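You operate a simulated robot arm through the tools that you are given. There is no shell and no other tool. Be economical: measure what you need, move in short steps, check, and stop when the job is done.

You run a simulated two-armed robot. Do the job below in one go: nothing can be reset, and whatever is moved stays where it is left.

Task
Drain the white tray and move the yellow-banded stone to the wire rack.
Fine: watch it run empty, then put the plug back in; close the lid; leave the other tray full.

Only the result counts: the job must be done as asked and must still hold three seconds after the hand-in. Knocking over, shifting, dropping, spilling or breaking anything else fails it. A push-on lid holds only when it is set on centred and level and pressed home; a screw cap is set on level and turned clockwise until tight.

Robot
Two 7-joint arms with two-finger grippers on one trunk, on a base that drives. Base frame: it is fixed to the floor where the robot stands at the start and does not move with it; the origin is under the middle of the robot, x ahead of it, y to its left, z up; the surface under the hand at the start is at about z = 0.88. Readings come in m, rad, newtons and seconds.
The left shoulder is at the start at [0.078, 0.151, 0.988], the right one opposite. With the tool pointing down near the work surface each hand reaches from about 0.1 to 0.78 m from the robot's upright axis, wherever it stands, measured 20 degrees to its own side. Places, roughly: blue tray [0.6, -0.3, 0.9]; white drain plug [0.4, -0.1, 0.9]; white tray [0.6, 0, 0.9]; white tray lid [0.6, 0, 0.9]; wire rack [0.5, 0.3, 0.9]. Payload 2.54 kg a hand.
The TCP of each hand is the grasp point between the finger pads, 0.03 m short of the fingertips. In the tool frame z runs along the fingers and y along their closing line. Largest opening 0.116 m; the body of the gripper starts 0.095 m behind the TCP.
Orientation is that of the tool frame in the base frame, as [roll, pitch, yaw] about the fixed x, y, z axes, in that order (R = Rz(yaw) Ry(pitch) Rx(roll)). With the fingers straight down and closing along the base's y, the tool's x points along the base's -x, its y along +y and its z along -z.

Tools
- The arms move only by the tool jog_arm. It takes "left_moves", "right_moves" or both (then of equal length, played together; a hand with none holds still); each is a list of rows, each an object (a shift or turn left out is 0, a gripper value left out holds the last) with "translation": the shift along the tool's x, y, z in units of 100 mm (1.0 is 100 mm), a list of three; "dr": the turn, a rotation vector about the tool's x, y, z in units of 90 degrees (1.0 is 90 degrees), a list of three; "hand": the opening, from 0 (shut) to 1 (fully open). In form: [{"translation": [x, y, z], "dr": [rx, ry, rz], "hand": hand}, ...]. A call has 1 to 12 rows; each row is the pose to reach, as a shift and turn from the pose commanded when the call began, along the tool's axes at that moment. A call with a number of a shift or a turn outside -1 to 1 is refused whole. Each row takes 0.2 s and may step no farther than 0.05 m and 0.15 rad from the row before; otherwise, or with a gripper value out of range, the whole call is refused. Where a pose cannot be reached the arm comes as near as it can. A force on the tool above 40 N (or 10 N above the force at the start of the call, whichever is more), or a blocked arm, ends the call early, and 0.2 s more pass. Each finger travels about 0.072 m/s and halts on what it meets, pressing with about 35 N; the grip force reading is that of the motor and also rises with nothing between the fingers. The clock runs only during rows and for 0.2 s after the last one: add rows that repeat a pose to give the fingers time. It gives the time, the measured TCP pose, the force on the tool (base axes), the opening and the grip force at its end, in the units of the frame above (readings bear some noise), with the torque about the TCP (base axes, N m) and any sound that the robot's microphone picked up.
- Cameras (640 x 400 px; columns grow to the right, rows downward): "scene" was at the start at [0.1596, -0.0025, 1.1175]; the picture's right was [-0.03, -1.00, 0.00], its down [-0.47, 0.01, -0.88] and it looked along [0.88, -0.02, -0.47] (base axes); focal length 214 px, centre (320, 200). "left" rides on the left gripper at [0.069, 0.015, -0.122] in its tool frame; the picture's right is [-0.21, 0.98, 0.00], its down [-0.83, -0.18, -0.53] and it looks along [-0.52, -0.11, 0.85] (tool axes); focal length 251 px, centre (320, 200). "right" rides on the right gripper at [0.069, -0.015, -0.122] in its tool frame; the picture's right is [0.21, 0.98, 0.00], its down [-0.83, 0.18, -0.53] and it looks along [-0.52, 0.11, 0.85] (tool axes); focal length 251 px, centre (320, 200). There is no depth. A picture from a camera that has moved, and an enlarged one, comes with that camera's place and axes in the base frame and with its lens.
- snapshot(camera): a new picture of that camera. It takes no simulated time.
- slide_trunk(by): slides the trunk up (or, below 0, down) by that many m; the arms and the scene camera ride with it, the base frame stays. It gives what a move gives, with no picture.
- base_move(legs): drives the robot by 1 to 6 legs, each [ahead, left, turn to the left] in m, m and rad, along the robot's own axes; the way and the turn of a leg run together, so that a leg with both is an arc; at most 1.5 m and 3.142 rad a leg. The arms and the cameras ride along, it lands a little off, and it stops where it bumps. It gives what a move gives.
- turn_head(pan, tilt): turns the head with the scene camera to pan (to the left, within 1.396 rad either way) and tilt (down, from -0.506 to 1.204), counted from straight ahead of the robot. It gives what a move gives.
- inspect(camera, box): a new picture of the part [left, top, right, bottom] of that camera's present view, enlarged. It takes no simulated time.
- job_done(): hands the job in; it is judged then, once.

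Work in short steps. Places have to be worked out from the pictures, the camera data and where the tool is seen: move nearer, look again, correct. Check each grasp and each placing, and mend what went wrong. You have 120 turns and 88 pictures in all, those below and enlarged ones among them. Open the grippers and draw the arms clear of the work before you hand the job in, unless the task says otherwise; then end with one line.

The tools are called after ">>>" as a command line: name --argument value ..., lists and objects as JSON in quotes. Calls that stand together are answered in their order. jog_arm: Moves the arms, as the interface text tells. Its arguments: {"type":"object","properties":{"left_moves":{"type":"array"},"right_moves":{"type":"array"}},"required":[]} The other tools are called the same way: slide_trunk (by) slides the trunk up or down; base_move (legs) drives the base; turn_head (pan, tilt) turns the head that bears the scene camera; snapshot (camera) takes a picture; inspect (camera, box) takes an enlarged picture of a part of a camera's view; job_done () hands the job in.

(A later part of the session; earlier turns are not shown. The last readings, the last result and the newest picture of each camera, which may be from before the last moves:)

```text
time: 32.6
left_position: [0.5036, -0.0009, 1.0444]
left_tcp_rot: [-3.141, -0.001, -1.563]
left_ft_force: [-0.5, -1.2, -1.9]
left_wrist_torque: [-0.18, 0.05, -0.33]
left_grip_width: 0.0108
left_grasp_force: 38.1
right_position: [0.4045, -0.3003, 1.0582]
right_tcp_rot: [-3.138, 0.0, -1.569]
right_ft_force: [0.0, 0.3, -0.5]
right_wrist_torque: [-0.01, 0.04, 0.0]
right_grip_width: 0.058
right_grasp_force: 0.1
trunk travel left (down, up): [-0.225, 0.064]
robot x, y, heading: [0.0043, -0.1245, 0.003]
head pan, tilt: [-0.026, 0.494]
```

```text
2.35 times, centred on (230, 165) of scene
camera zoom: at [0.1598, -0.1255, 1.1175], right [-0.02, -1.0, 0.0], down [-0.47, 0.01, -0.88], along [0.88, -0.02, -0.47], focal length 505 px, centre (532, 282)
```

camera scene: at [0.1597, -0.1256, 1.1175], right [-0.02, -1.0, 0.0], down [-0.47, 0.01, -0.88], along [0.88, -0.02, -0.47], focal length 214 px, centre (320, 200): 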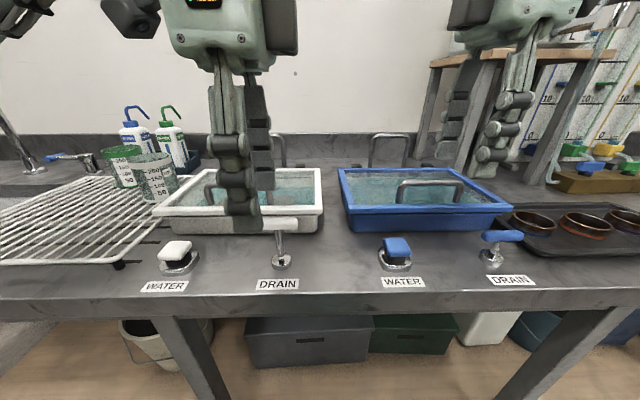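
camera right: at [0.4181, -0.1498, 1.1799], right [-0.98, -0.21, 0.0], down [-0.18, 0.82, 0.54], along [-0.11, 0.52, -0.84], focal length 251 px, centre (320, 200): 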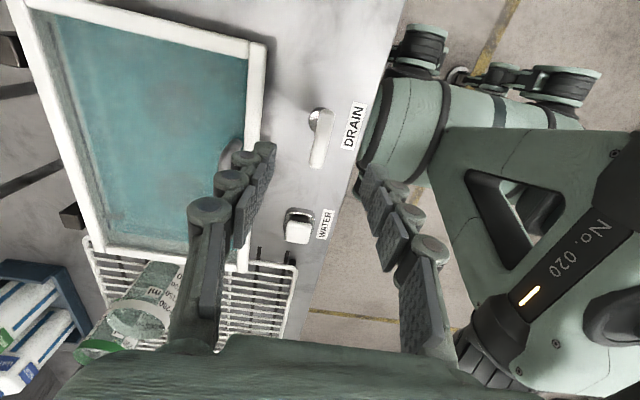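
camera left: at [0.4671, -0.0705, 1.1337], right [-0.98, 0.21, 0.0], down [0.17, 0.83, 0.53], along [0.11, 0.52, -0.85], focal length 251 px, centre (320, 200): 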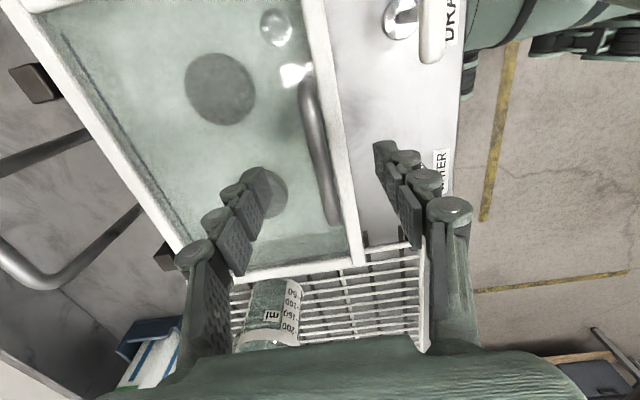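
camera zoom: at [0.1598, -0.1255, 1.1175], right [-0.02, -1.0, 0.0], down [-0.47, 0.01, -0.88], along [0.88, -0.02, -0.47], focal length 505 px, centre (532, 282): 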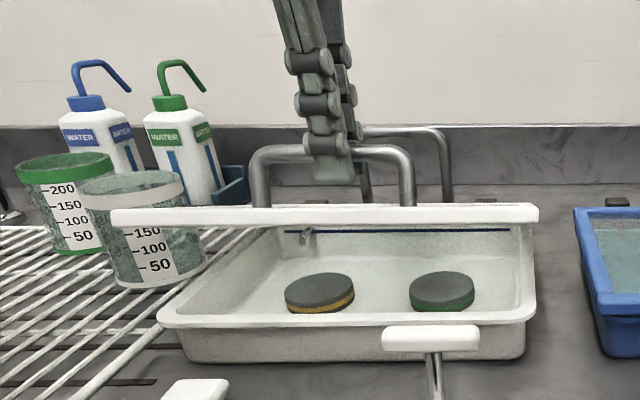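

The lid follows well; the tray is empty, the yellow-banded stone is on the left. I continue the arc.

>>> jog_arm --left_moves '[{"translation": [0, -0.095, -0.134]}, {"translation": [0, -0.202, -0.256]}, {"translation": [0, -0.32, -0.37]}, {"translation": [0, -0.445, -0.473]}, {"translation": [0, -0.58, -0.565]}, {"translation": [0, -0.722, -0.644]}]'

```text
time: 34.0
left_position: [0.5731, -0.0022, 1.1106]
left_tcp_rot: [-3.136, -0.003, -1.565]
left_ft_force: [-13.8, -2.0, 20.7]
left_wrist_torque: [-0.18, 0.2, -0.6]
left_grip_width: 0.0106
left_grasp_force: 37.5
right_position: [0.4018, -0.3028, 1.0605]
right_tcp_rot: [-3.136, 0.001, -1.57]
right_ft_force: [-0.1, 0.6, 0.4]
right_wrist_torque: [0.02, 0.02, -0.02]
right_grip_width: 0.058
right_grasp_force: 0.0
trunk travel left (down, up): [-0.225, 0.064]
robot x, y, heading: [0.0006, -0.1221, 0.002]
head pan, tilt: [-0.026, 0.494]
```

Radial load shows the true radius is slightly bigger; I correct the arc outward and continue.

>>> jog_arm --left_moves '[{"translation": [0, -0.05, -0.04]}, {"translation": [0, -0.2, -0.11]}, {"translation": [0, -0.36, -0.17]}, {"translation": [0, -0.52, -0.21]}, {"translation": [0, -0.69, -0.24]}, {"translation": [0, -0.856, -0.25]}]'

>>> snapshot --camera "scene"

```text
time: 35.4
left_position: [0.6468, -0.0015, 1.1327]
left_tcp_rot: [-3.132, -0.003, -1.565]
left_ft_force: [-2.6, -1.6, 21.2]
left_wrist_torque: [0.12, 0.0, -0.64]
left_grip_width: 0.0105
left_grasp_force: 37.4
left hand out of reach, approached as far as the arm can: row 5, 6
right_position: [0.403, -0.3011, 1.0583]
right_tcp_rot: [-3.14, 0.001, -1.57]
right_ft_force: [0.4, 0.2, -1.3]
right_wrist_torque: [0.0, -0.02, 0.03]
right_grip_width: 0.0581
right_grasp_force: 0.2
trunk travel left (down, up): [-0.225, 0.064]
robot x, y, heading: [0.0, -0.1223, 0.006]
head pan, tilt: [-0.026, 0.494]
```

```text
54 pictures are left
camera scene: at [0.1577, -0.1261, 1.118], right [-0.02, -1.0, 0.0], down [-0.47, 0.01, -0.88], along [0.88, -0.02, -0.47], focal length 214 px, centre (320, 200)
```

scene: 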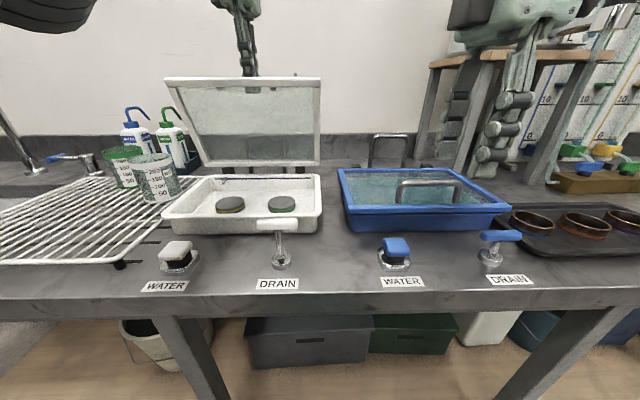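

The arm reaches its limit at about 72°. I drive the base forward a little, which carries the lid along the nearly level top of its arc.

>>> base_move --legs '[[0.04, 0, 0]]'

```text
time: 36.3
left_position: [0.6871, -0.002, 1.1254]
left_tcp_rot: [3.135, 0.0, -1.566]
left_ft_force: [-2.4, -2.0, -9.8]
left_wrist_torque: [0.31, -0.01, -0.81]
left_grip_width: 0.0104
left_grasp_force: 36.9
right_position: [0.4439, -0.3016, 1.0576]
right_tcp_rot: [-3.141, 0.0, -1.57]
right_ft_force: [-0.1, 0.2, 0.0]
right_wrist_torque: [-0.01, 0.0, -0.01]
right_grip_width: 0.0581
right_grasp_force: 0.0
trunk travel left (down, up): [-0.225, 0.064]
robot x, y, heading: [0.0403, -0.1265, 0.005]
head pan, tilt: [-0.026, 0.494]
```

Fine. Another 0.05 m forward to bring it past vertical.

>>> base_move --legs '[[0.05, 0, 0]]'

>>> snapshot --camera "scene"

>>> snapshot --camera "left"

```text
time: 37.2
left_position: [0.7082, -0.0007, 1.1247]
left_tcp_rot: [3.133, -0.003, -1.57]
left_ft_force: [-2.2, 0.5, -6.2]
left_wrist_torque: [-0.08, -0.08, -0.42]
left_grip_width: 0.0092
left_grasp_force: 36.9
right_position: [0.4668, -0.2992, 1.0571]
right_tcp_rot: [3.141, -0.001, -1.564]
right_ft_force: [-0.3, 0.2, -0.2]
right_wrist_torque: [-0.02, -0.02, 0.01]
right_grip_width: 0.0581
right_grasp_force: 0.1
trunk travel left (down, up): [-0.225, 0.064]
robot x, y, heading: [0.062, -0.1238, 0.008]
head pan, tilt: [-0.026, 0.494]
stopped in leg 1: the robot was blocked; the commanded pose is now the measured one
```

```text
53 pictures are left
camera scene: at [0.2208, -0.1262, 1.1177], right [-0.02, -1.0, 0.0], down [-0.47, 0.01, -0.88], along [0.88, -0.02, -0.47], focal length 214 px, centre (320, 200)
```

scene: 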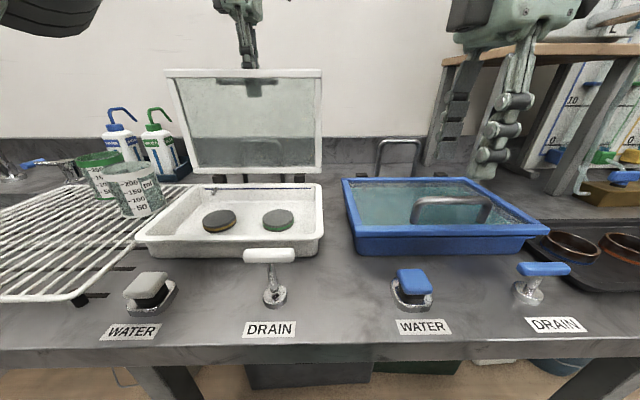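

```text
52 pictures are left
camera left: at [0.6941, -0.0699, 1.2471], right [-0.98, 0.21, 0.01], down [0.19, 0.83, 0.53], along [0.11, 0.52, -0.85], focal length 251 px, centre (320, 200)
```

left: 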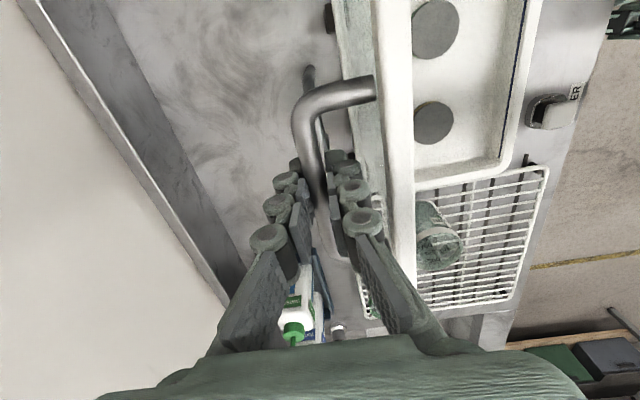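

The base has met the table (lid at ~88°). I tilt the hand slightly forward to gain reach and push the lid past vertical.

>>> jog_arm --left_moves '[{"dr": [0.09, 0, 0]}, {"dr": [0.18, 0, 0], "translation": [0, -0.05, 0.0]}, {"dr": [0.25, 0, 0], "translation": [0, -0.12, 0.02]}, {"dr": [0.25, 0, 0], "translation": [0, -0.2, 0.05]}, {"dr": [0.25, 0, 0], "translation": [0, -0.3, 0.09]}]'

>>> snapshot --camera "left"

```text
time: 38.4
left_position: [0.7294, -0.0013, 1.119]
left_tcp_rot: [-2.77, -0.002, -1.568]
left_ft_force: [-37.6, 6.6, 0.9]
left_wrist_torque: [-0.07, 6.55, -1.76]
left_grip_width: 0.0087
left_grasp_force: 36.5
right_position: [0.4643, -0.2996, 1.0586]
right_tcp_rot: [-3.138, 0.0, -1.565]
right_ft_force: [0.0, -0.1, 0.8]
right_wrist_torque: [0.02, -0.03, -0.01]
right_grip_width: 0.058
right_grasp_force: 0.0
trunk travel left (down, up): [-0.225, 0.064]
robot x, y, heading: [0.058, -0.1264, 0.005]
head pan, tilt: [-0.026, 0.494]
```

```text
51 pictures are left
camera left: at [0.6708, -0.0706, 1.2275], right [-0.91, 0.21, -0.36], down [-0.03, 0.83, 0.56], along [0.41, 0.52, -0.75], focal length 251 px, centre (320, 200)
```

left: 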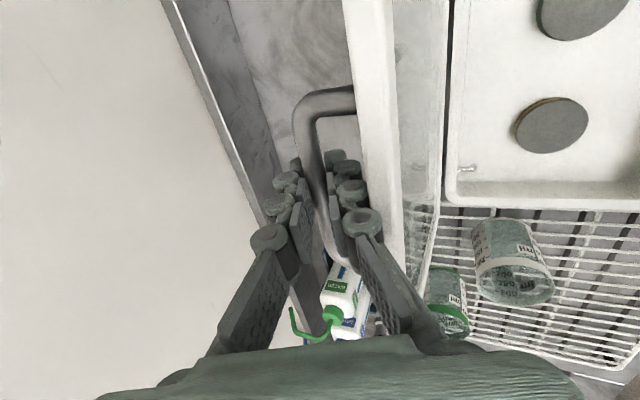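

The tilt is jamming the finger against the lid edge. I check the lid's angle from the scene camera before relieving it.

>>> inspect --camera "scene" --box '[130, 0, 350, 200]'

```text
2.00 times, centred on (240, 100) of scene
camera zoom: at [0.2167, -0.1254, 1.1184], right [-0.02, -1.0, 0.0], down [-0.47, 0.01, -0.88], along [0.88, -0.01, -0.47], focal length 429 px, centre (480, 400)
```

zoom: 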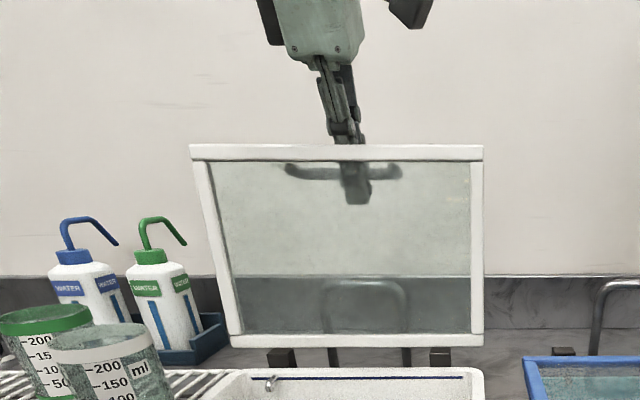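

I reduce the tilt to relieve the jam, keeping x, and read the forces.

>>> jog_arm --left_moves '[{"dr": [-0.07, 0, 0]}, {"dr": [-0.13, 0, 0]}, {"dr": [-0.13, 0, 0]}]'

```text
time: 39.2
left_position: [0.7394, -0.0015, 1.1133]
left_tcp_rot: [-2.963, -0.002, -1.568]
left_ft_force: [-5.6, -0.4, -19.9]
left_wrist_torque: [0.87, -0.13, -0.32]
left_grip_width: 0.0092
left_grasp_force: 36.6
right_position: [0.4686, -0.2994, 1.0565]
right_tcp_rot: [3.14, 0.0, -1.563]
right_ft_force: [0.2, 0.1, -0.1]
right_wrist_torque: [-0.01, -0.04, -0.02]
right_grip_width: 0.0579
right_grasp_force: 0.0
trunk travel left (down, up): [-0.225, 0.064]
robot x, y, heading: [0.0645, -0.1297, 0.01]
head pan, tilt: [-0.026, 0.494]
```

Relieved, lid ~100°. I push on a little along the arc (forward and down).

>>> jog_arm --left_moves '[{"translation": [0, -0.02, 0.05]}, {"translation": [0, -0.06, 0.1]}, {"translation": [0, -0.12, 0.17]}, {"translation": [0, -0.12, 0.17]}]'

>>> snapshot --camera "left"

```text
time: 40.0
left_position: [0.7425, -0.0024, 1.1133]
left_tcp_rot: [-2.955, -0.006, -1.571]
left_ft_force: [-21.7, 1.5, 13.7]
left_wrist_torque: [0.47, 0.17, -0.5]
left_grip_width: 0.0088
left_grasp_force: 36.7
right_position: [0.4639, -0.2998, 1.0583]
right_tcp_rot: [-3.138, 0.0, -1.564]
right_ft_force: [0.0, 0.3, 0.7]
right_wrist_torque: [-0.01, 0.0, 0.0]
right_grip_width: 0.0579
right_grasp_force: 0.1
trunk travel left (down, up): [-0.225, 0.064]
robot x, y, heading: [0.0571, -0.1261, 0.008]
head pan, tilt: [-0.026, 0.494]
stopped in row 4 (left hand): the force on the tool passed its limit at 44 N (the readings are from after the stop); the commanded pose is now the measured one
```

```text
49 pictures are left
camera left: at [0.704, -0.0699, 1.2317], right [-0.96, 0.21, -0.18], down [0.08, 0.83, 0.55], along [0.27, 0.52, -0.81], focal length 251 px, centre (320, 200)
```

left: 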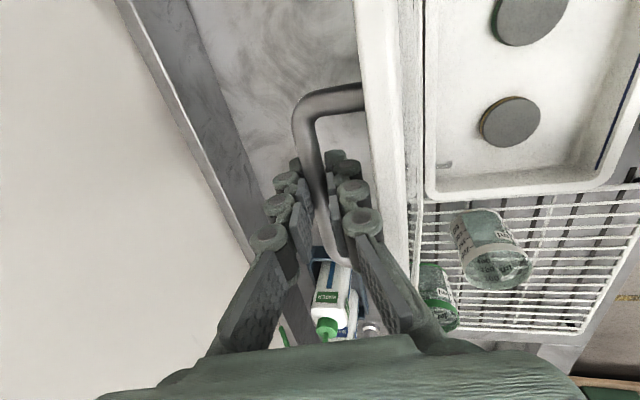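

The lid has met its stop (arch) at ~100°. I open the fingers a little and check it stays.

>>> jog_arm --left_moves '[{"hand": 0.2}, {"hand": 0.25}, {"hand": 0.25}, {"hand": 0.25}]'

>>> snapshot --camera "left"

```text
time: 41.0
left_position: [0.7464, -0.0033, 1.1071]
left_tcp_rot: [-2.956, -0.007, -1.568]
left_ft_force: [0.1, 0.4, -0.6]
left_wrist_torque: [0.01, -0.01, 0.0]
left_grip_width: 0.0286
left_grasp_force: 0.0
right_position: [0.4672, -0.2989, 1.0563]
right_tcp_rot: [-3.142, -0.001, -1.564]
right_ft_force: [-0.2, -0.2, 0.0]
right_wrist_torque: [0.01, 0.01, 0.0]
right_grip_width: 0.0582
right_grasp_force: 0.1
trunk travel left (down, up): [-0.225, 0.064]
robot x, y, heading: [0.0591, -0.1266, 0.014]
head pan, tilt: [-0.026, 0.494]
```

```text
48 pictures are left
camera left: at [0.7108, -0.0697, 1.2258], right [-0.96, 0.21, -0.18], down [0.08, 0.83, 0.55], along [0.27, 0.52, -0.81], focal length 251 px, centre (320, 200)
```

left: 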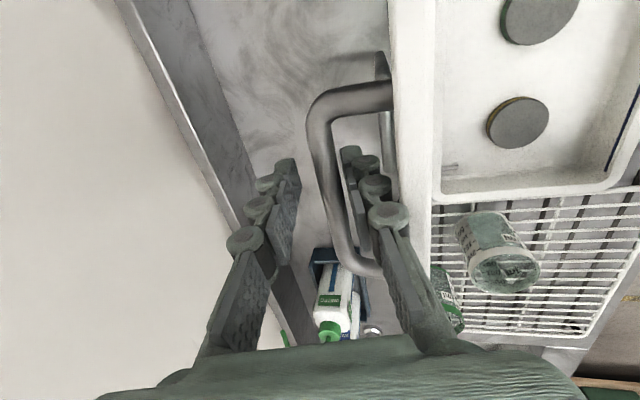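

Free, no load. I raise the hand straight up out of the handle.

>>> jog_arm --left_moves '[{"translation": [0, -0.05, -0.2]}, {"translation": [0, -0.09, -0.45]}, {"translation": [0, -0.12, -0.7]}]'

>>> snapshot --camera "scene"

>>> snapshot --camera "left"

```text
time: 41.8
left_position: [0.7367, 0.0015, 1.1582]
left_tcp_rot: [-2.957, -0.007, -1.572]
left_ft_force: [0.1, -0.6, -0.2]
left_wrist_torque: [-0.02, -0.01, 0.03]
left_grip_width: 0.0287
left_grasp_force: 0.1
left hand out of reach, approached as far as the arm can: row 2, 3
right_position: [0.4669, -0.3007, 1.0573]
right_tcp_rot: [3.141, 0.001, -1.564]
right_ft_force: [1.0, 0.1, -0.1]
right_wrist_torque: [0.01, -0.01, 0.01]
right_grip_width: 0.0581
right_grasp_force: 0.0
trunk travel left (down, up): [-0.225, 0.064]
robot x, y, heading: [0.0628, -0.1254, 0.007]
head pan, tilt: [-0.026, 0.494]
```

```text
47 pictures are left
camera scene: at [0.2209, -0.1262, 1.1175], right [-0.02, -1.0, 0.0], down [-0.47, 0.01, -0.88], along [0.88, -0.02, -0.47], focal length 214 px, centre (320, 200)
```

scene: 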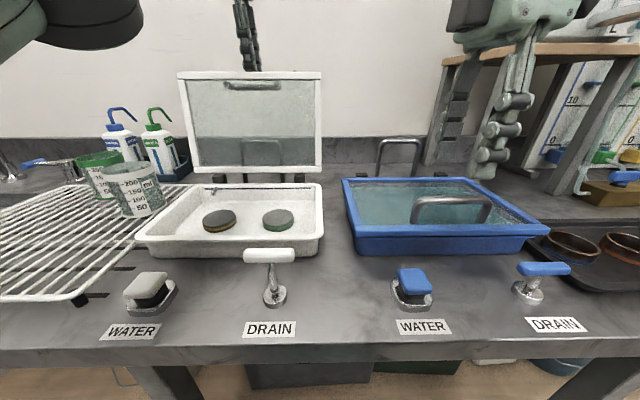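

```text
46 pictures are left
camera left: at [0.7, -0.066, 1.2764], right [-0.96, 0.21, -0.18], down [0.08, 0.83, 0.55], along [0.27, 0.52, -0.81], focal length 251 px, centre (320, 200)
```

left: 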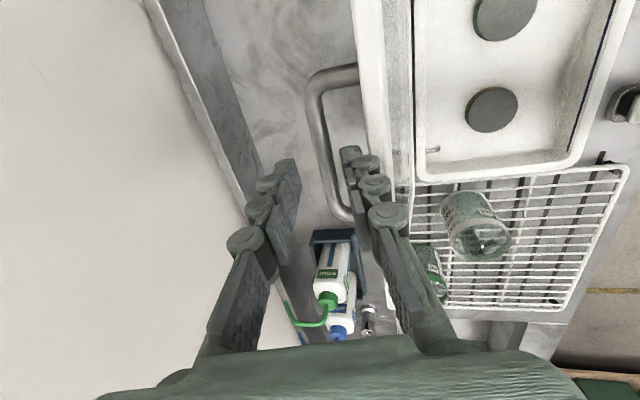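

The lid rests open. The arm can't rise more here, so I raise the trunk to clear the lid's edge.

>>> slide_trunk --by 0.06

>>> jog_arm --left_moves '[{"translation": [0, 0.1, -0.05]}, {"translation": [0, 0.4, -0.05]}, {"translation": [0, 0.7, -0.05]}, {"translation": [0, 1.0, -0.05]}]'

>>> snapshot --camera "scene"

```text
time: 42.8
left_position: [0.7372, 0.0019, 1.2174]
left_tcp_rot: [-2.957, -0.006, -1.569]
left_ft_force: [0.0, 1.0, 0.3]
left_wrist_torque: [0.02, 0.03, -0.03]
left_grip_width: 0.029
left_grasp_force: 0.1
right_position: [0.4675, -0.3004, 1.1169]
right_tcp_rot: [-3.14, 0.0, -1.564]
right_ft_force: [0.4, -0.2, 0.3]
right_wrist_torque: [-0.03, 0.01, 0.02]
right_grip_width: 0.0579
right_grasp_force: 0.1
trunk travel left (down, up): [-0.285, 0.004]
robot x, y, heading: [0.057, -0.1248, 0.007]
head pan, tilt: [-0.026, 0.494]
```

```text
time: 43.8
left_position: [0.6368, 0.0032, 1.2059]
left_tcp_rot: [-2.955, -0.009, -1.567]
left_ft_force: [-1.3, -0.4, -0.5]
left_wrist_torque: [0.0, -0.03, -0.02]
left_grip_width: 0.0289
left_grasp_force: 0.0
right_position: [0.4663, -0.3, 1.1156]
right_tcp_rot: [-3.141, -0.002, -1.565]
right_ft_force: [0.1, -0.1, 0.0]
right_wrist_torque: [-0.02, -0.05, -0.03]
right_grip_width: 0.0579
right_grasp_force: 0.0
trunk travel left (down, up): [-0.285, 0.004]
robot x, y, heading: [0.0605, -0.1258, 0.007]
head pan, tilt: [-0.026, 0.494]
```

```text
45 pictures are left
camera scene: at [0.2201, -0.126, 1.1776], right [-0.02, -1.0, 0.0], down [-0.47, 0.01, -0.88], along [0.88, -0.02, -0.47], focal length 214 px, centre (320, 200)
```

scene: 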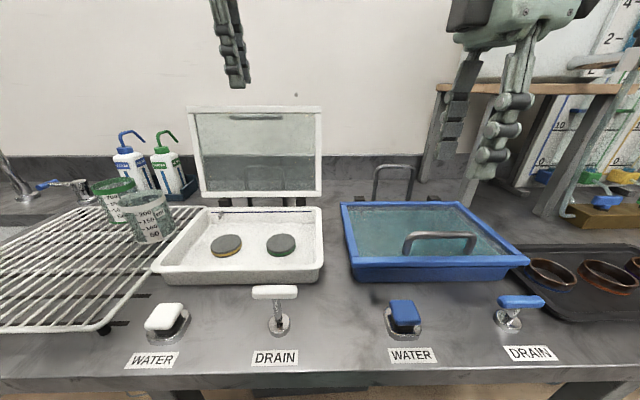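

The hand is clear and lid stands open. The yellow stone is near (0.54,0.042). I level the hand and bring it above the stone, fingers open.

>>> jog_arm --left_moves '[{"translation": [0, 0.2, 0], "dr": [-0.06, 0, 0], "hand": 0.8}, {"translation": [-0.1, 0.5, 0], "dr": [-0.119, 0, 0]}, {"translation": [-0.3, 0.75, 0], "dr": [-0.119, 0, 0]}, {"translation": [-0.4, 0.95, 0], "dr": [-0.119, 0, 0]}, {"translation": [-0.4, 0.95, 0.35], "dr": [-0.119, 0, 0]}, {"translation": [-0.4, 0.95, 0.7], "dr": [-0.119, 0, 0]}, {"translation": [-0.4, 0.95, 0.7], "dr": [-0.119, 0, 0]}]'

>>> snapshot --camera "left"

>>> inspect --camera "scene" --box '[130, 180, 350, 340]'

```text
time: 45.4
left_position: [0.5565, 0.0421, 1.1192]
left_tcp_rot: [3.139, -0.007, -1.569]
left_ft_force: [-0.1, 0.5, -1.1]
left_wrist_torque: [-0.04, 0.01, 0.0]
left_grip_width: 0.0927
left_grasp_force: 0.1
right_position: [0.4664, -0.2997, 1.1167]
right_tcp_rot: [3.141, -0.001, -1.566]
right_ft_force: [0.2, 0.1, 0.3]
right_wrist_torque: [0.01, -0.03, 0.0]
right_grip_width: 0.0582
right_grasp_force: 0.2
trunk travel left (down, up): [-0.285, 0.004]
robot x, y, heading: [0.0608, -0.1258, 0.009]
head pan, tilt: [-0.026, 0.494]
```

```text
44 pictures are left
camera left: at [0.5416, -0.0247, 1.2424], right [-0.98, 0.21, 0.0], down [0.18, 0.83, 0.53], along [0.11, 0.52, -0.85], focal length 251 px, centre (320, 200)
```

left: 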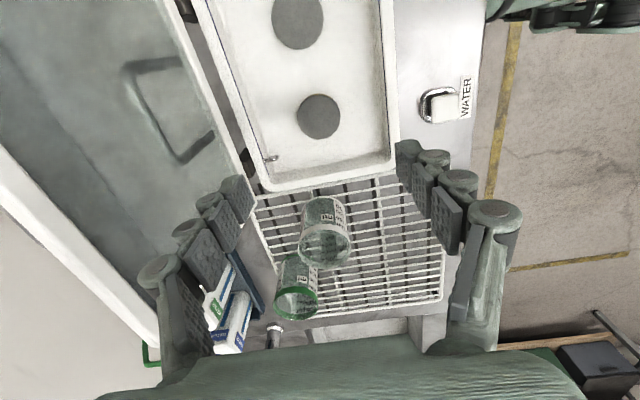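

```text
2.50 times, centred on (240, 260) of scene
camera zoom: at [0.2203, -0.1264, 1.1776], right [-0.02, -1.0, 0.0], down [-0.47, 0.01, -0.88], along [0.88, -0.02, -0.47], focal length 536 px, centre (520, 50)
```

zoom: 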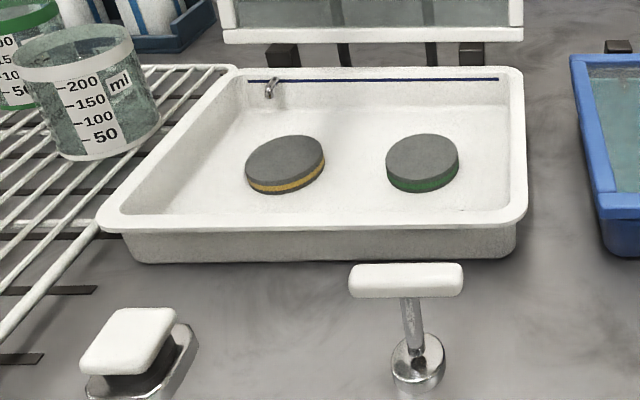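

Triangulating: stone top at about (0.560,0.054,0.90). I centre and descend to z≈0.97.

>>> jog_arm --left_moves '[{"translation": [-0.11, -0.03, 0.3]}, {"translation": [-0.11, -0.03, 0.6]}, {"translation": [-0.11, -0.03, 0.9]}, {"translation": [-0.11, -0.03, 1.0]}]'

>>> jog_arm --left_moves '[{"translation": [0, 0, 0.4]}, {"translation": [0, 0, 0.6]}]'

>>> snapshot --camera "left"

>>> inspect --camera "scene" --box '[130, 180, 350, 340]'

```text
time: 46.4
left_position: [0.5593, 0.0526, 1.0178]
left_tcp_rot: [3.139, -0.006, -1.569]
left_ft_force: [-0.4, 0.6, -0.2]
left_wrist_torque: [0.01, 0.0, 0.02]
left_grip_width: 0.0927
left_grasp_force: 0.0
right_position: [0.467, -0.3009, 1.1183]
right_tcp_rot: [-3.141, 0.001, -1.564]
right_ft_force: [0.1, -0.7, 0.0]
right_wrist_torque: [0.0, 0.01, 0.02]
right_grip_width: 0.0581
right_grasp_force: 0.1
trunk travel left (down, up): [-0.285, 0.004]
robot x, y, heading: [0.0591, -0.1257, 0.007]
head pan, tilt: [-0.026, 0.494]
```

```text
time: 47.0
left_position: [0.5609, 0.0483, 0.9573]
left_tcp_rot: [3.14, -0.006, -1.569]
left_ft_force: [-0.5, 0.4, -0.5]
left_wrist_torque: [-0.02, -0.02, -0.02]
left_grip_width: 0.0929
left_grasp_force: 0.1
right_position: [0.4666, -0.3003, 1.117]
right_tcp_rot: [-3.141, -0.001, -1.563]
right_ft_force: [-0.3, 0.6, 0.3]
right_wrist_torque: [0.0, 0.03, -0.02]
right_grip_width: 0.0581
right_grasp_force: 0.0
trunk travel left (down, up): [-0.285, 0.004]
robot x, y, heading: [0.0599, -0.1273, 0.01]
head pan, tilt: [-0.026, 0.494]
```

```text
42 pictures are left
camera left: at [0.5459, -0.0182, 1.08], right [-0.98, 0.21, 0.0], down [0.18, 0.83, 0.53], along [0.11, 0.52, -0.85], focal length 251 px, centre (320, 200)
```

left: 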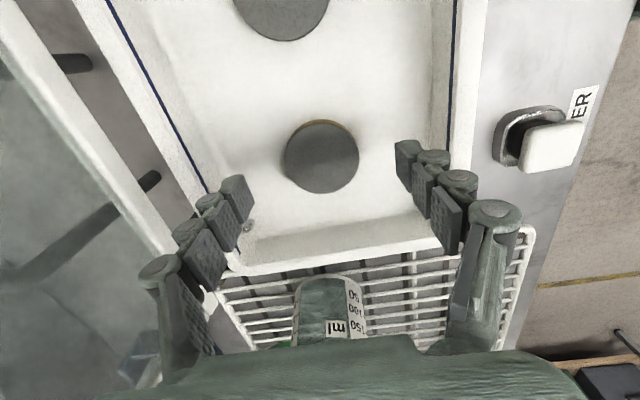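

```text
2.50 times, centred on (240, 260) of scene
camera zoom: at [0.2204, -0.1262, 1.1776], right [-0.02, -1.0, 0.0], down [-0.47, 0.01, -0.88], along [0.88, -0.02, -0.47], focal length 536 px, centre (520, 50)
```

zoom: 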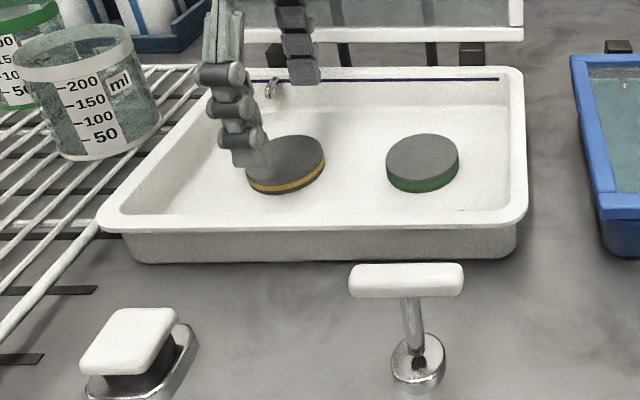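

The stone is centred at (0.561,0.054). I descend to tip height near the tray floor (z≈0.92) and close.

>>> jog_arm --left_moves '[{"translation": [-0.04, 0, 0.2]}, {"translation": [-0.04, 0, 0.36]}, {"translation": [-0.04, 0, 0.36], "hand": 0.5}, {"translation": [-0.04, 0, 0.36], "hand": 0.3}, {"translation": [-0.04, 0, 0.36], "hand": 0.3}, {"translation": [-0.04, 0, 0.36], "hand": 0.3}]'

>>> inspect --camera "scene" --box '[130, 180, 350, 340]'

```text
time: 48.4
left_position: [0.5591, 0.0551, 0.9197]
left_tcp_rot: [3.14, -0.006, -1.57]
left_ft_force: [1.1, -0.8, 2.4]
left_wrist_torque: [0.02, 0.0, 0.02]
left_grip_width: 0.0554
left_grasp_force: 35.0
right_position: [0.4674, -0.2995, 1.1169]
right_tcp_rot: [-3.141, -0.001, -1.563]
right_ft_force: [0.0, -0.3, -0.1]
right_wrist_torque: [0.01, 0.0, -0.01]
right_grip_width: 0.0582
right_grasp_force: 0.0
trunk travel left (down, up): [-0.285, 0.004]
robot x, y, heading: [0.0587, -0.1249, 0.01]
head pan, tilt: [-0.026, 0.494]
```

```text
2.50 times, centred on (240, 260) of scene
camera zoom: at [0.2204, -0.1264, 1.1775], right [-0.02, -1.0, 0.0], down [-0.47, 0.01, -0.88], along [0.88, -0.02, -0.47], focal length 536 px, centre (520, 50)
```

zoom: 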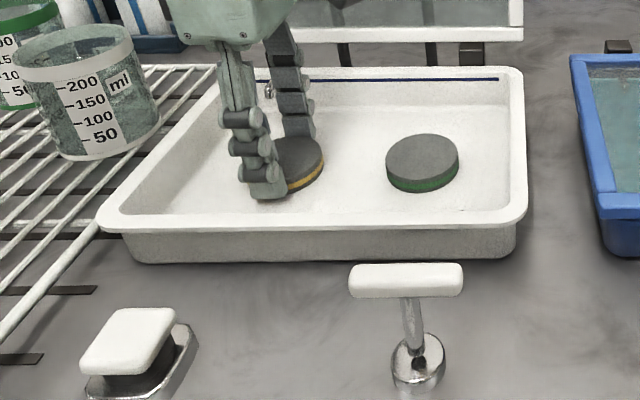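

Gripped at 55 mm, 35 N. I lift it straight up and check.

>>> jog_arm --left_moves '[{"translation": [0, 0, -0.2]}, {"translation": [0, 0, -0.5]}, {"translation": [0, 0, -0.8]}, {"translation": [0, 0, -1.0]}]'

>>> snapshot --camera "left"

>>> snapshot --camera "scene"

```text
time: 49.4
left_position: [0.5559, 0.0567, 1.0229]
left_tcp_rot: [3.141, -0.006, -1.568]
left_ft_force: [0.3, 0.2, -0.9]
left_wrist_torque: [-0.01, 0.01, 0.01]
left_grip_width: 0.0556
left_grasp_force: 35.0
right_position: [0.4667, -0.3008, 1.1167]
right_tcp_rot: [3.141, 0.0, -1.565]
right_ft_force: [-0.5, 0.0, -0.5]
right_wrist_torque: [-0.01, 0.0, 0.02]
right_grip_width: 0.0579
right_grasp_force: 0.0
trunk travel left (down, up): [-0.285, 0.004]
robot x, y, heading: [0.0605, -0.1245, 0.012]
head pan, tilt: [-0.026, 0.494]
```

```text
39 pictures are left
camera left: at [0.5422, -0.0114, 1.1458], right [-0.98, 0.21, 0.0], down [0.18, 0.83, 0.53], along [0.11, 0.52, -0.85], focal length 251 px, centre (320, 200)
```

left: 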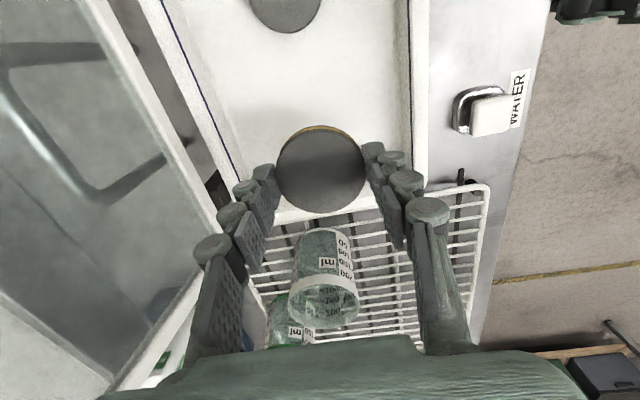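

```text
38 pictures are left
camera scene: at [0.2204, -0.1264, 1.1775], right [-0.02, -1.0, 0.0], down [-0.47, 0.01, -0.88], along [0.88, -0.02, -0.47], focal length 214 px, centre (320, 200)
```

scene: 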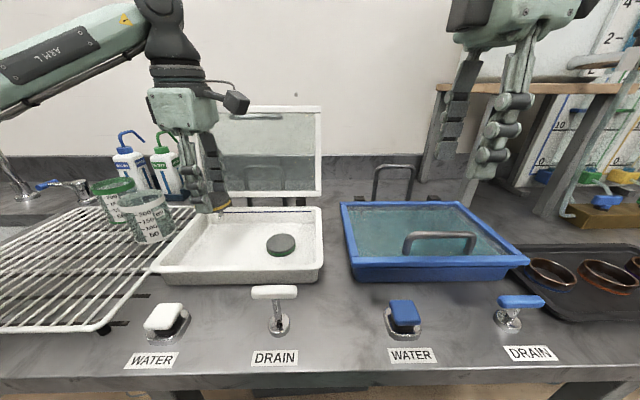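

Stone is held. I carry it forward of the beaker, then left over the rack's front area (~(0.45,0.28)).

>>> jog_arm --left_moves '[{"translation": [0, 0.3, -0.15]}, {"translation": [0, 0.6, -0.3]}, {"translation": [0, 0.9, -0.3]}, {"translation": [-0.3, 1.0, -0.3]}, {"translation": [-0.6, 1.0, -0.3]}, {"translation": [-1.0, 1.0, -0.3]}]'

>>> jog_arm --left_moves '[{"translation": [-0.3, 0.05, 0]}, {"translation": [-0.7, 0.05, 0]}, {"translation": [-1.0, 0.05, 0]}, {"translation": [-1.0, 0.05, 0]}]'

>>> snapshot --camera "left"

>>> snapshot --camera "scene"

```text
time: 50.8
left_position: [0.4594, 0.1558, 1.0525]
left_tcp_rot: [3.14, -0.008, -1.57]
left_ft_force: [-0.2, 1.1, -1.0]
left_wrist_torque: [0.0, 0.03, -0.02]
left_grip_width: 0.0556
left_grasp_force: 35.2
right_position: [0.4665, -0.2991, 1.117]
right_tcp_rot: [3.141, -0.003, -1.566]
right_ft_force: [-0.7, 0.1, 0.5]
right_wrist_torque: [-0.01, -0.04, -0.01]
right_grip_width: 0.0576
right_grasp_force: 0.1
trunk travel left (down, up): [-0.285, 0.004]
robot x, y, heading: [0.0604, -0.1269, 0.009]
head pan, tilt: [-0.026, 0.494]
```

```text
time: 51.8
left_position: [0.4546, 0.2548, 1.0525]
left_tcp_rot: [3.139, -0.008, -1.57]
left_ft_force: [0.4, 0.2, -0.9]
left_wrist_torque: [0.03, 0.01, 0.03]
left_grip_width: 0.0553
left_grasp_force: 34.3
right_position: [0.4676, -0.3001, 1.1171]
right_tcp_rot: [3.141, -0.001, -1.563]
right_ft_force: [-0.5, 0.5, 0.0]
right_wrist_torque: [0.02, -0.01, 0.01]
right_grip_width: 0.0579
right_grasp_force: 0.0
trunk travel left (down, up): [-0.285, 0.004]
robot x, y, heading: [0.0618, -0.1256, 0.005]
head pan, tilt: [-0.026, 0.494]
```

```text
37 pictures are left
camera left: at [0.4405, 0.1876, 1.1747], right [-0.98, 0.21, 0.0], down [0.18, 0.83, 0.53], along [0.11, 0.52, -0.85], focal length 251 px, centre (320, 200)
```

left: 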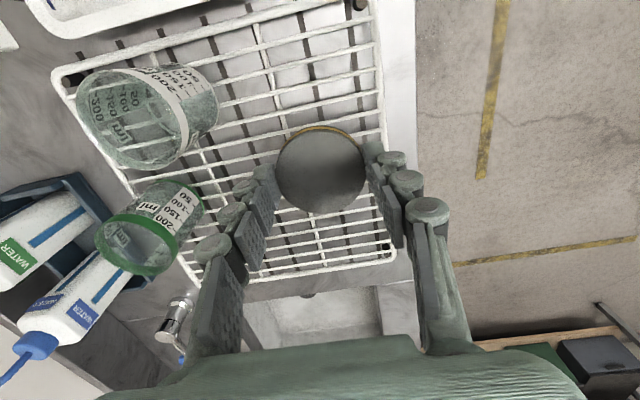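

```text
36 pictures are left
camera scene: at [0.2206, -0.1264, 1.1775], right [-0.02, -1.0, 0.0], down [-0.47, 0.01, -0.88], along [0.88, -0.02, -0.47], focal length 214 px, centre (320, 200)
```

scene: 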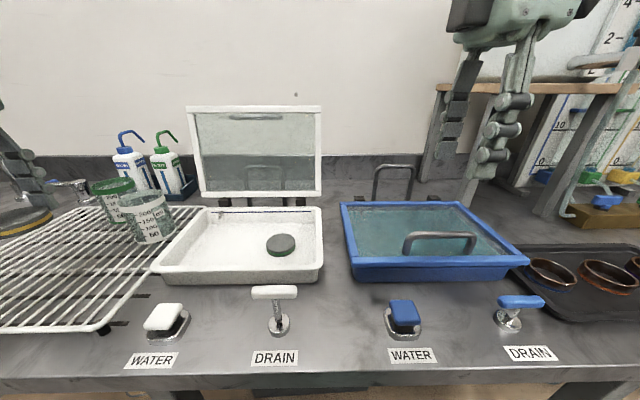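

The stone is above open rack, away from the beakers. I descend, then creep until contact.

>>> jog_arm --left_moves '[{"translation": [0, 0, 0.3]}, {"translation": [0, 0, 0.6]}, {"translation": [0, 0, 0.8]}]'

>>> snapshot --camera "left"

```text
time: 52.6
left_position: [0.4544, 0.2548, 0.9702]
left_tcp_rot: [3.14, -0.006, -1.569]
left_ft_force: [-0.9, -0.2, -0.4]
left_wrist_torque: [0.02, -0.01, -0.01]
left_grip_width: 0.0555
left_grasp_force: 34.5
right_position: [0.4675, -0.2999, 1.1158]
right_tcp_rot: [-3.141, -0.001, -1.563]
right_ft_force: [-0.6, 0.2, 0.1]
right_wrist_torque: [0.01, 0.02, -0.02]
right_grip_width: 0.0581
right_grasp_force: 0.1
trunk travel left (down, up): [-0.285, 0.004]
robot x, y, heading: [0.0611, -0.124, 0.006]
head pan, tilt: [-0.026, 0.494]
```

```text
35 pictures are left
camera left: at [0.4392, 0.1866, 1.0938], right [-0.98, 0.21, 0.0], down [0.18, 0.83, 0.53], along [0.11, 0.52, -0.85], focal length 251 px, centre (320, 200)
```

left: 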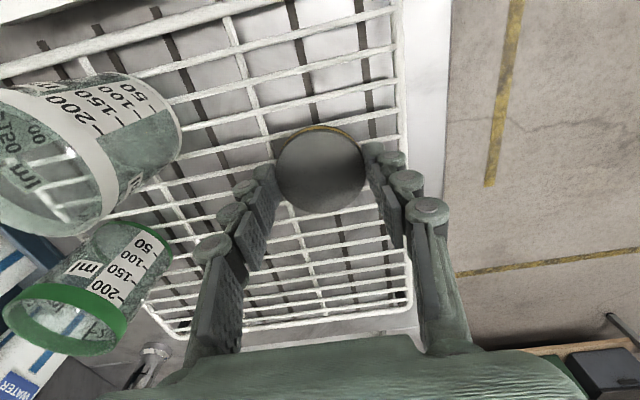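

I shift 10 mm away from the front rail and creep down in 4 mm steps.

>>> jog_arm --left_moves '[{"translation": [0, -0.1, 0.08]}, {"translation": [0, -0.1, 0.12]}, {"translation": [0, -0.1, 0.16]}, {"translation": [0, -0.1, 0.2]}]'

>>> jog_arm --left_moves '[{"translation": [0, 0, 0.03]}, {"translation": [0, 0, 0.06]}]'

>>> snapshot --camera "left"

```text
time: 53.6
left_position: [0.4634, 0.2552, 0.9533]
left_tcp_rot: [3.14, -0.008, -1.568]
left_ft_force: [0.4, 0.4, -0.1]
left_wrist_torque: [0.0, 0.03, -0.01]
left_grip_width: 0.0559
left_grasp_force: 34.9
right_position: [0.4666, -0.3004, 1.1162]
right_tcp_rot: [3.141, 0.001, -1.563]
right_ft_force: [0.5, 0.6, -0.4]
right_wrist_torque: [-0.01, 0.02, 0.01]
right_grip_width: 0.0582
right_grasp_force: 0.1
trunk travel left (down, up): [-0.285, 0.004]
robot x, y, heading: [0.0603, -0.124, 0.006]
head pan, tilt: [-0.026, 0.494]
```

```text
time: 54.2
left_position: [0.4647, 0.2567, 0.944]
left_tcp_rot: [3.14, -0.007, -1.567]
left_ft_force: [0.3, -0.5, -1.2]
left_wrist_torque: [-0.01, -0.01, -0.03]
left_grip_width: 0.0556
left_grasp_force: 34.4
right_position: [0.4671, -0.299, 1.1177]
right_tcp_rot: [3.14, 0.001, -1.565]
right_ft_force: [0.1, -0.9, 0.6]
right_wrist_torque: [0.01, 0.0, 0.03]
right_grip_width: 0.0579
right_grasp_force: 0.1
trunk travel left (down, up): [-0.285, 0.004]
robot x, y, heading: [0.0585, -0.1241, 0.007]
head pan, tilt: [-0.026, 0.494]
```

```text
34 pictures are left
camera left: at [0.4505, 0.1878, 1.0684], right [-0.98, 0.21, 0.0], down [0.18, 0.83, 0.53], along [0.11, 0.52, -0.85], focal length 251 px, centre (320, 200)
```

left: 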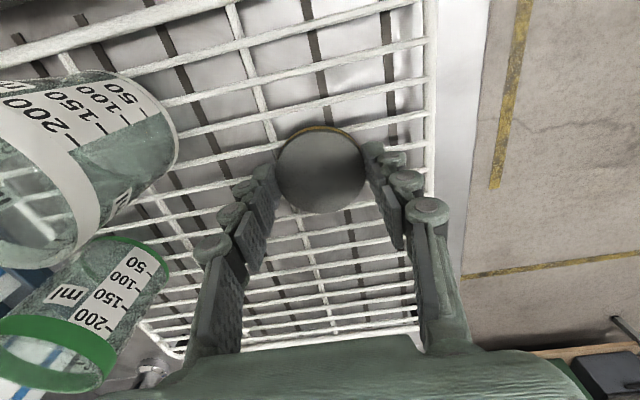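

No contact yet at z=0.944. I keep creeping.

>>> jog_arm --left_moves '[{"translation": [0, 0, 0.03]}, {"translation": [0, 0, 0.05]}, {"translation": [0, 0, 0.07]}]'

>>> jog_arm --left_moves '[{"translation": [0, 0, 0.02]}, {"translation": [0, 0, 0.04]}, {"translation": [0, 0, 0.06]}]'

```text
time: 55.0
left_position: [0.4655, 0.255, 0.9392]
left_tcp_rot: [-3.138, -0.005, -1.567]
left_ft_force: [1.4, 3.0, 20.5]
left_wrist_torque: [0.01, -0.09, 0.19]
left_grip_width: 0.0555
left_grasp_force: 34.6
right_position: [0.4666, -0.3005, 1.1176]
right_tcp_rot: [-3.14, 0.0, -1.563]
right_ft_force: [-0.6, -0.1, 0.4]
right_wrist_torque: [0.02, -0.02, 0.0]
right_grip_width: 0.058
right_grasp_force: 0.2
trunk travel left (down, up): [-0.285, 0.004]
robot x, y, heading: [0.061, -0.1234, 0.011]
head pan, tilt: [-0.026, 0.494]
```

```text
time: 55.8
left_position: [0.4645, 0.2536, 0.9335]
left_tcp_rot: [-3.139, -0.007, -1.569]
left_ft_force: [1.4, 1.5, 31.5]
left_wrist_torque: [0.16, 0.4, 0.01]
left_grip_width: 0.0553
left_grasp_force: 35.5
right_position: [0.466, -0.3032, 1.1166]
right_tcp_rot: [-3.139, 0.001, -1.564]
right_ft_force: [-0.8, 0.1, 0.4]
right_wrist_torque: [0.02, -0.04, 0.0]
right_grip_width: 0.0582
right_grasp_force: 0.1
trunk travel left (down, up): [-0.285, 0.004]
robot x, y, heading: [0.0657, -0.1222, 0.01]
head pan, tilt: [-0.026, 0.494]
```

Contact made (31 N). I ease back 5 mm and release.

>>> jog_arm --left_moves '[{"translation": [0, 0, -0.05]}, {"translation": [0, 0, -0.05], "hand": 0.55}, {"translation": [0, 0, -0.05], "hand": 0.62}, {"translation": [0, 0, -0.05]}]'

>>> jog_arm --left_moves '[{"translation": [0, 0, -0.2]}, {"translation": [0, 0, -0.5]}, {"translation": [0, 0, -0.8]}, {"translation": [0, 0, -1.0]}]'

>>> snapshot --camera "left"

```text
time: 56.8
left_position: [0.4643, 0.2552, 0.9361]
left_tcp_rot: [3.141, -0.007, -1.571]
left_ft_force: [0.7, 0.8, -0.8]
left_wrist_torque: [0.0, 0.0, 0.02]
left_grip_width: 0.0721
left_grasp_force: 0.0
right_position: [0.4679, -0.3004, 1.117]
right_tcp_rot: [3.141, -0.001, -1.564]
right_ft_force: [-0.3, 0.3, -0.5]
right_wrist_torque: [0.01, 0.05, -0.02]
right_grip_width: 0.058
right_grasp_force: 0.0
trunk travel left (down, up): [-0.285, 0.004]
robot x, y, heading: [0.0582, -0.1237, 0.008]
head pan, tilt: [-0.026, 0.494]
```

```text
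time: 57.8
left_position: [0.4626, 0.2552, 1.0343]
left_tcp_rot: [3.138, -0.007, -1.569]
left_ft_force: [-1.1, 0.1, -0.2]
left_wrist_torque: [-0.02, -0.01, 0.0]
left_grip_width: 0.0722
left_grasp_force: 0.2
right_position: [0.4672, -0.3011, 1.1164]
right_tcp_rot: [-3.141, 0.001, -1.563]
right_ft_force: [0.5, -0.1, 0.3]
right_wrist_torque: [-0.02, -0.01, -0.04]
right_grip_width: 0.0578
right_grasp_force: 0.0
trunk travel left (down, up): [-0.285, 0.004]
robot x, y, heading: [0.0598, -0.1269, 0.012]
head pan, tilt: [-0.026, 0.494]
```

```text
33 pictures are left
camera left: at [0.4483, 0.187, 1.1583], right [-0.98, 0.21, 0.0], down [0.18, 0.83, 0.53], along [0.11, 0.52, -0.85], focal length 251 px, centre (320, 200)
```

left: 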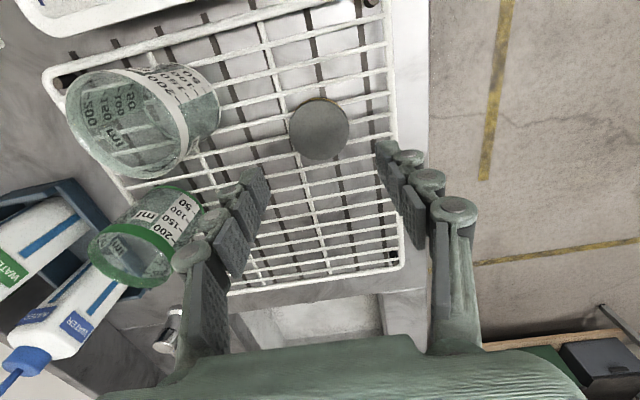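

The stone rests on the rack. Next the plug: a close look at its raised state.

>>> inspect --camera "scene" --box '[235, 270, 315, 350]'

>>> inspect --camera "scene" --box '[480, 280, 560, 340]'

```text
5.00 times, centred on (275, 310) of scene
camera zoom: at [0.2205, -0.1264, 1.1774], right [-0.02, -1.0, 0.0], down [-0.47, 0.01, -0.88], along [0.88, -0.02, -0.47], focal length 1072 px, centre (545, -350)
```

zoom: 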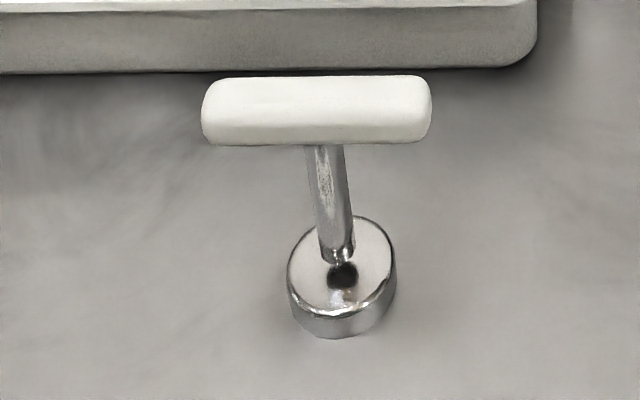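

```text
6.67 times, centred on (520, 310) of scene
camera zoom: at [0.2205, -0.1264, 1.1774], right [-0.02, -1.0, 0.0], down [-0.47, 0.01, -0.88], along [0.88, -0.02, -0.47], focal length 1430 px, centre (-1013, -533)
```

zoom: 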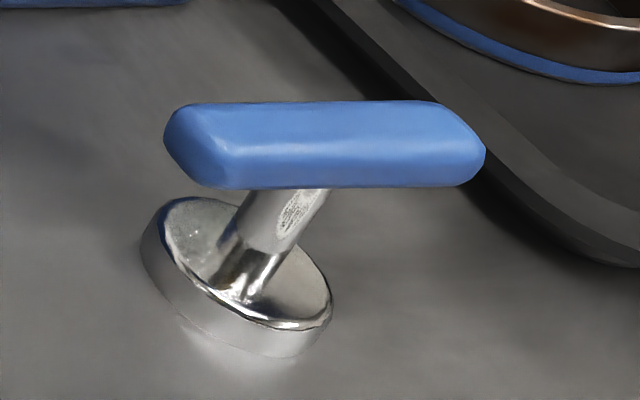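

The plug is a pull-up stem whose bar top is now at z≈0.96, so pressing it down with closed fingertips should re-seat it. I bring the left hand over it at height.

>>> jog_arm --left_moves '[{"translation": [0.3, 0.2, -0.2], "hand": 0.3}, {"translation": [0.6, 0.4, -0.2], "hand": 0}, {"translation": [0.9, 0.6, -0.2]}, {"translation": [1.0, 0.62, -0.2]}]'

>>> jog_arm --left_moves '[{"translation": [0.4, 0, 0]}, {"translation": [0.8, 0, 0]}, {"translation": [1.0, 0, 0]}]'

>>> jog_arm --left_moves '[{"translation": [0.4, 0, 0]}, {"translation": [0.8, 0, 0]}, {"translation": [1.0, 0, 0]}]'

>>> snapshot --camera "left"

```text
time: 58.8
left_position: [0.4026, 0.1552, 1.058]
left_tcp_rot: [3.137, -0.007, -1.57]
left_ft_force: [-0.2, -0.1, 0.1]
left_wrist_torque: [0.03, 0.03, 0.03]
left_grip_width: 0.0001
left_grasp_force: 28.4
right_position: [0.4658, -0.2995, 1.1159]
right_tcp_rot: [-3.141, -0.001, -1.563]
right_ft_force: [0.1, -0.4, 0.7]
right_wrist_torque: [0.04, 0.01, 0.0]
right_grip_width: 0.058
right_grasp_force: 0.2
trunk travel left (down, up): [-0.285, 0.004]
robot x, y, heading: [0.0621, -0.1291, 0.008]
head pan, tilt: [-0.026, 0.494]
```

```text
time: 59.6
left_position: [0.4029, 0.0526, 1.0573]
left_tcp_rot: [3.14, -0.006, -1.571]
left_ft_force: [0.2, 0.2, 0.3]
left_wrist_torque: [0.02, 0.02, 0.02]
left_grip_width: 0.0
left_grasp_force: 28.6
right_position: [0.4679, -0.299, 1.1161]
right_tcp_rot: [3.141, 0.0, -1.565]
right_ft_force: [0.3, 0.1, 1.1]
right_wrist_torque: [0.02, -0.01, 0.0]
right_grip_width: 0.0579
right_grasp_force: 0.0
trunk travel left (down, up): [-0.285, 0.004]
robot x, y, heading: [0.0622, -0.1237, 0.006]
head pan, tilt: [-0.026, 0.494]
```

```text
time: 60.4
left_position: [0.4023, -0.0453, 1.058]
left_tcp_rot: [3.137, -0.006, -1.569]
left_ft_force: [-0.7, -0.5, -0.4]
left_wrist_torque: [-0.04, 0.01, 0.01]
left_grip_width: 0.0001
left_grasp_force: 28.8
right_position: [0.4673, -0.2999, 1.118]
right_tcp_rot: [3.141, -0.002, -1.565]
right_ft_force: [-0.2, 0.0, 0.1]
right_wrist_torque: [0.01, 0.03, 0.01]
right_grip_width: 0.058
right_grasp_force: 0.0
trunk travel left (down, up): [-0.285, 0.004]
robot x, y, heading: [0.0619, -0.1283, 0.009]
head pan, tilt: [-0.026, 0.494]
```

```text
30 pictures are left
camera left: at [0.3879, -0.1126, 1.1822], right [-0.98, 0.21, 0.0], down [0.18, 0.83, 0.53], along [0.11, 0.52, -0.85], focal length 251 px, centre (320, 200)
```

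left: 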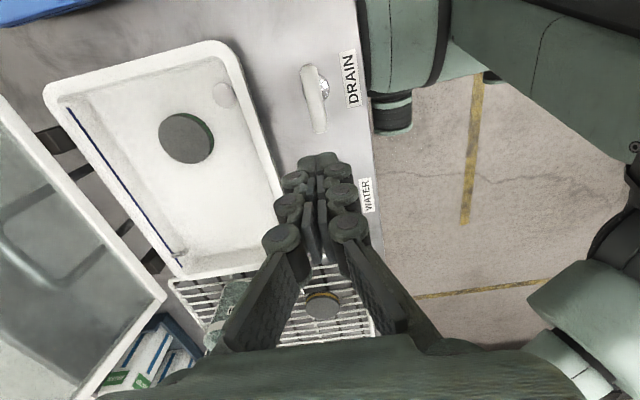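

The tray is empty and the bar is at (0.402,-0.075). I position above it and descend to near contact.

>>> jog_arm --left_moves '[{"translation": [0.3, 0.01, 0]}, {"translation": [0.3, 0.01, 0.3]}, {"translation": [0.3, 0.01, 0.55]}]'

>>> inspect --camera "scene" --box '[215, 240, 335, 350]'

```text
time: 61.2
left_position: [0.4016, -0.0759, 1.0051]
left_tcp_rot: [3.139, -0.008, -1.571]
left_ft_force: [0.6, 0.6, 0.2]
left_wrist_torque: [-0.02, -0.03, -0.01]
left_grip_width: 0.0
left_grasp_force: 28.5
right_position: [0.4659, -0.3018, 1.1172]
right_tcp_rot: [-3.141, -0.001, -1.563]
right_ft_force: [0.0, -0.9, 0.0]
right_wrist_torque: [-0.02, -0.04, -0.04]
right_grip_width: 0.0579
right_grasp_force: 0.1
trunk travel left (down, up): [-0.285, 0.004]
robot x, y, heading: [0.0638, -0.1249, 0.01]
head pan, tilt: [-0.026, 0.494]
```

```text
3.64 times, centred on (275, 295) of scene
camera zoom: at [0.2205, -0.1264, 1.1775], right [-0.02, -1.0, 0.0], down [-0.47, 0.01, -0.88], along [0.88, -0.02, -0.47], focal length 780 px, centre (484, -146)
```

zoom: 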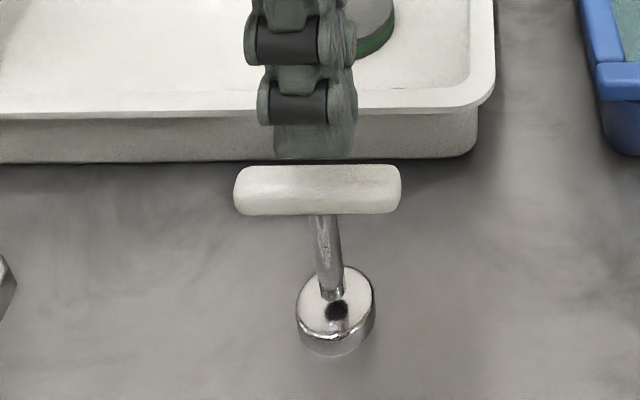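

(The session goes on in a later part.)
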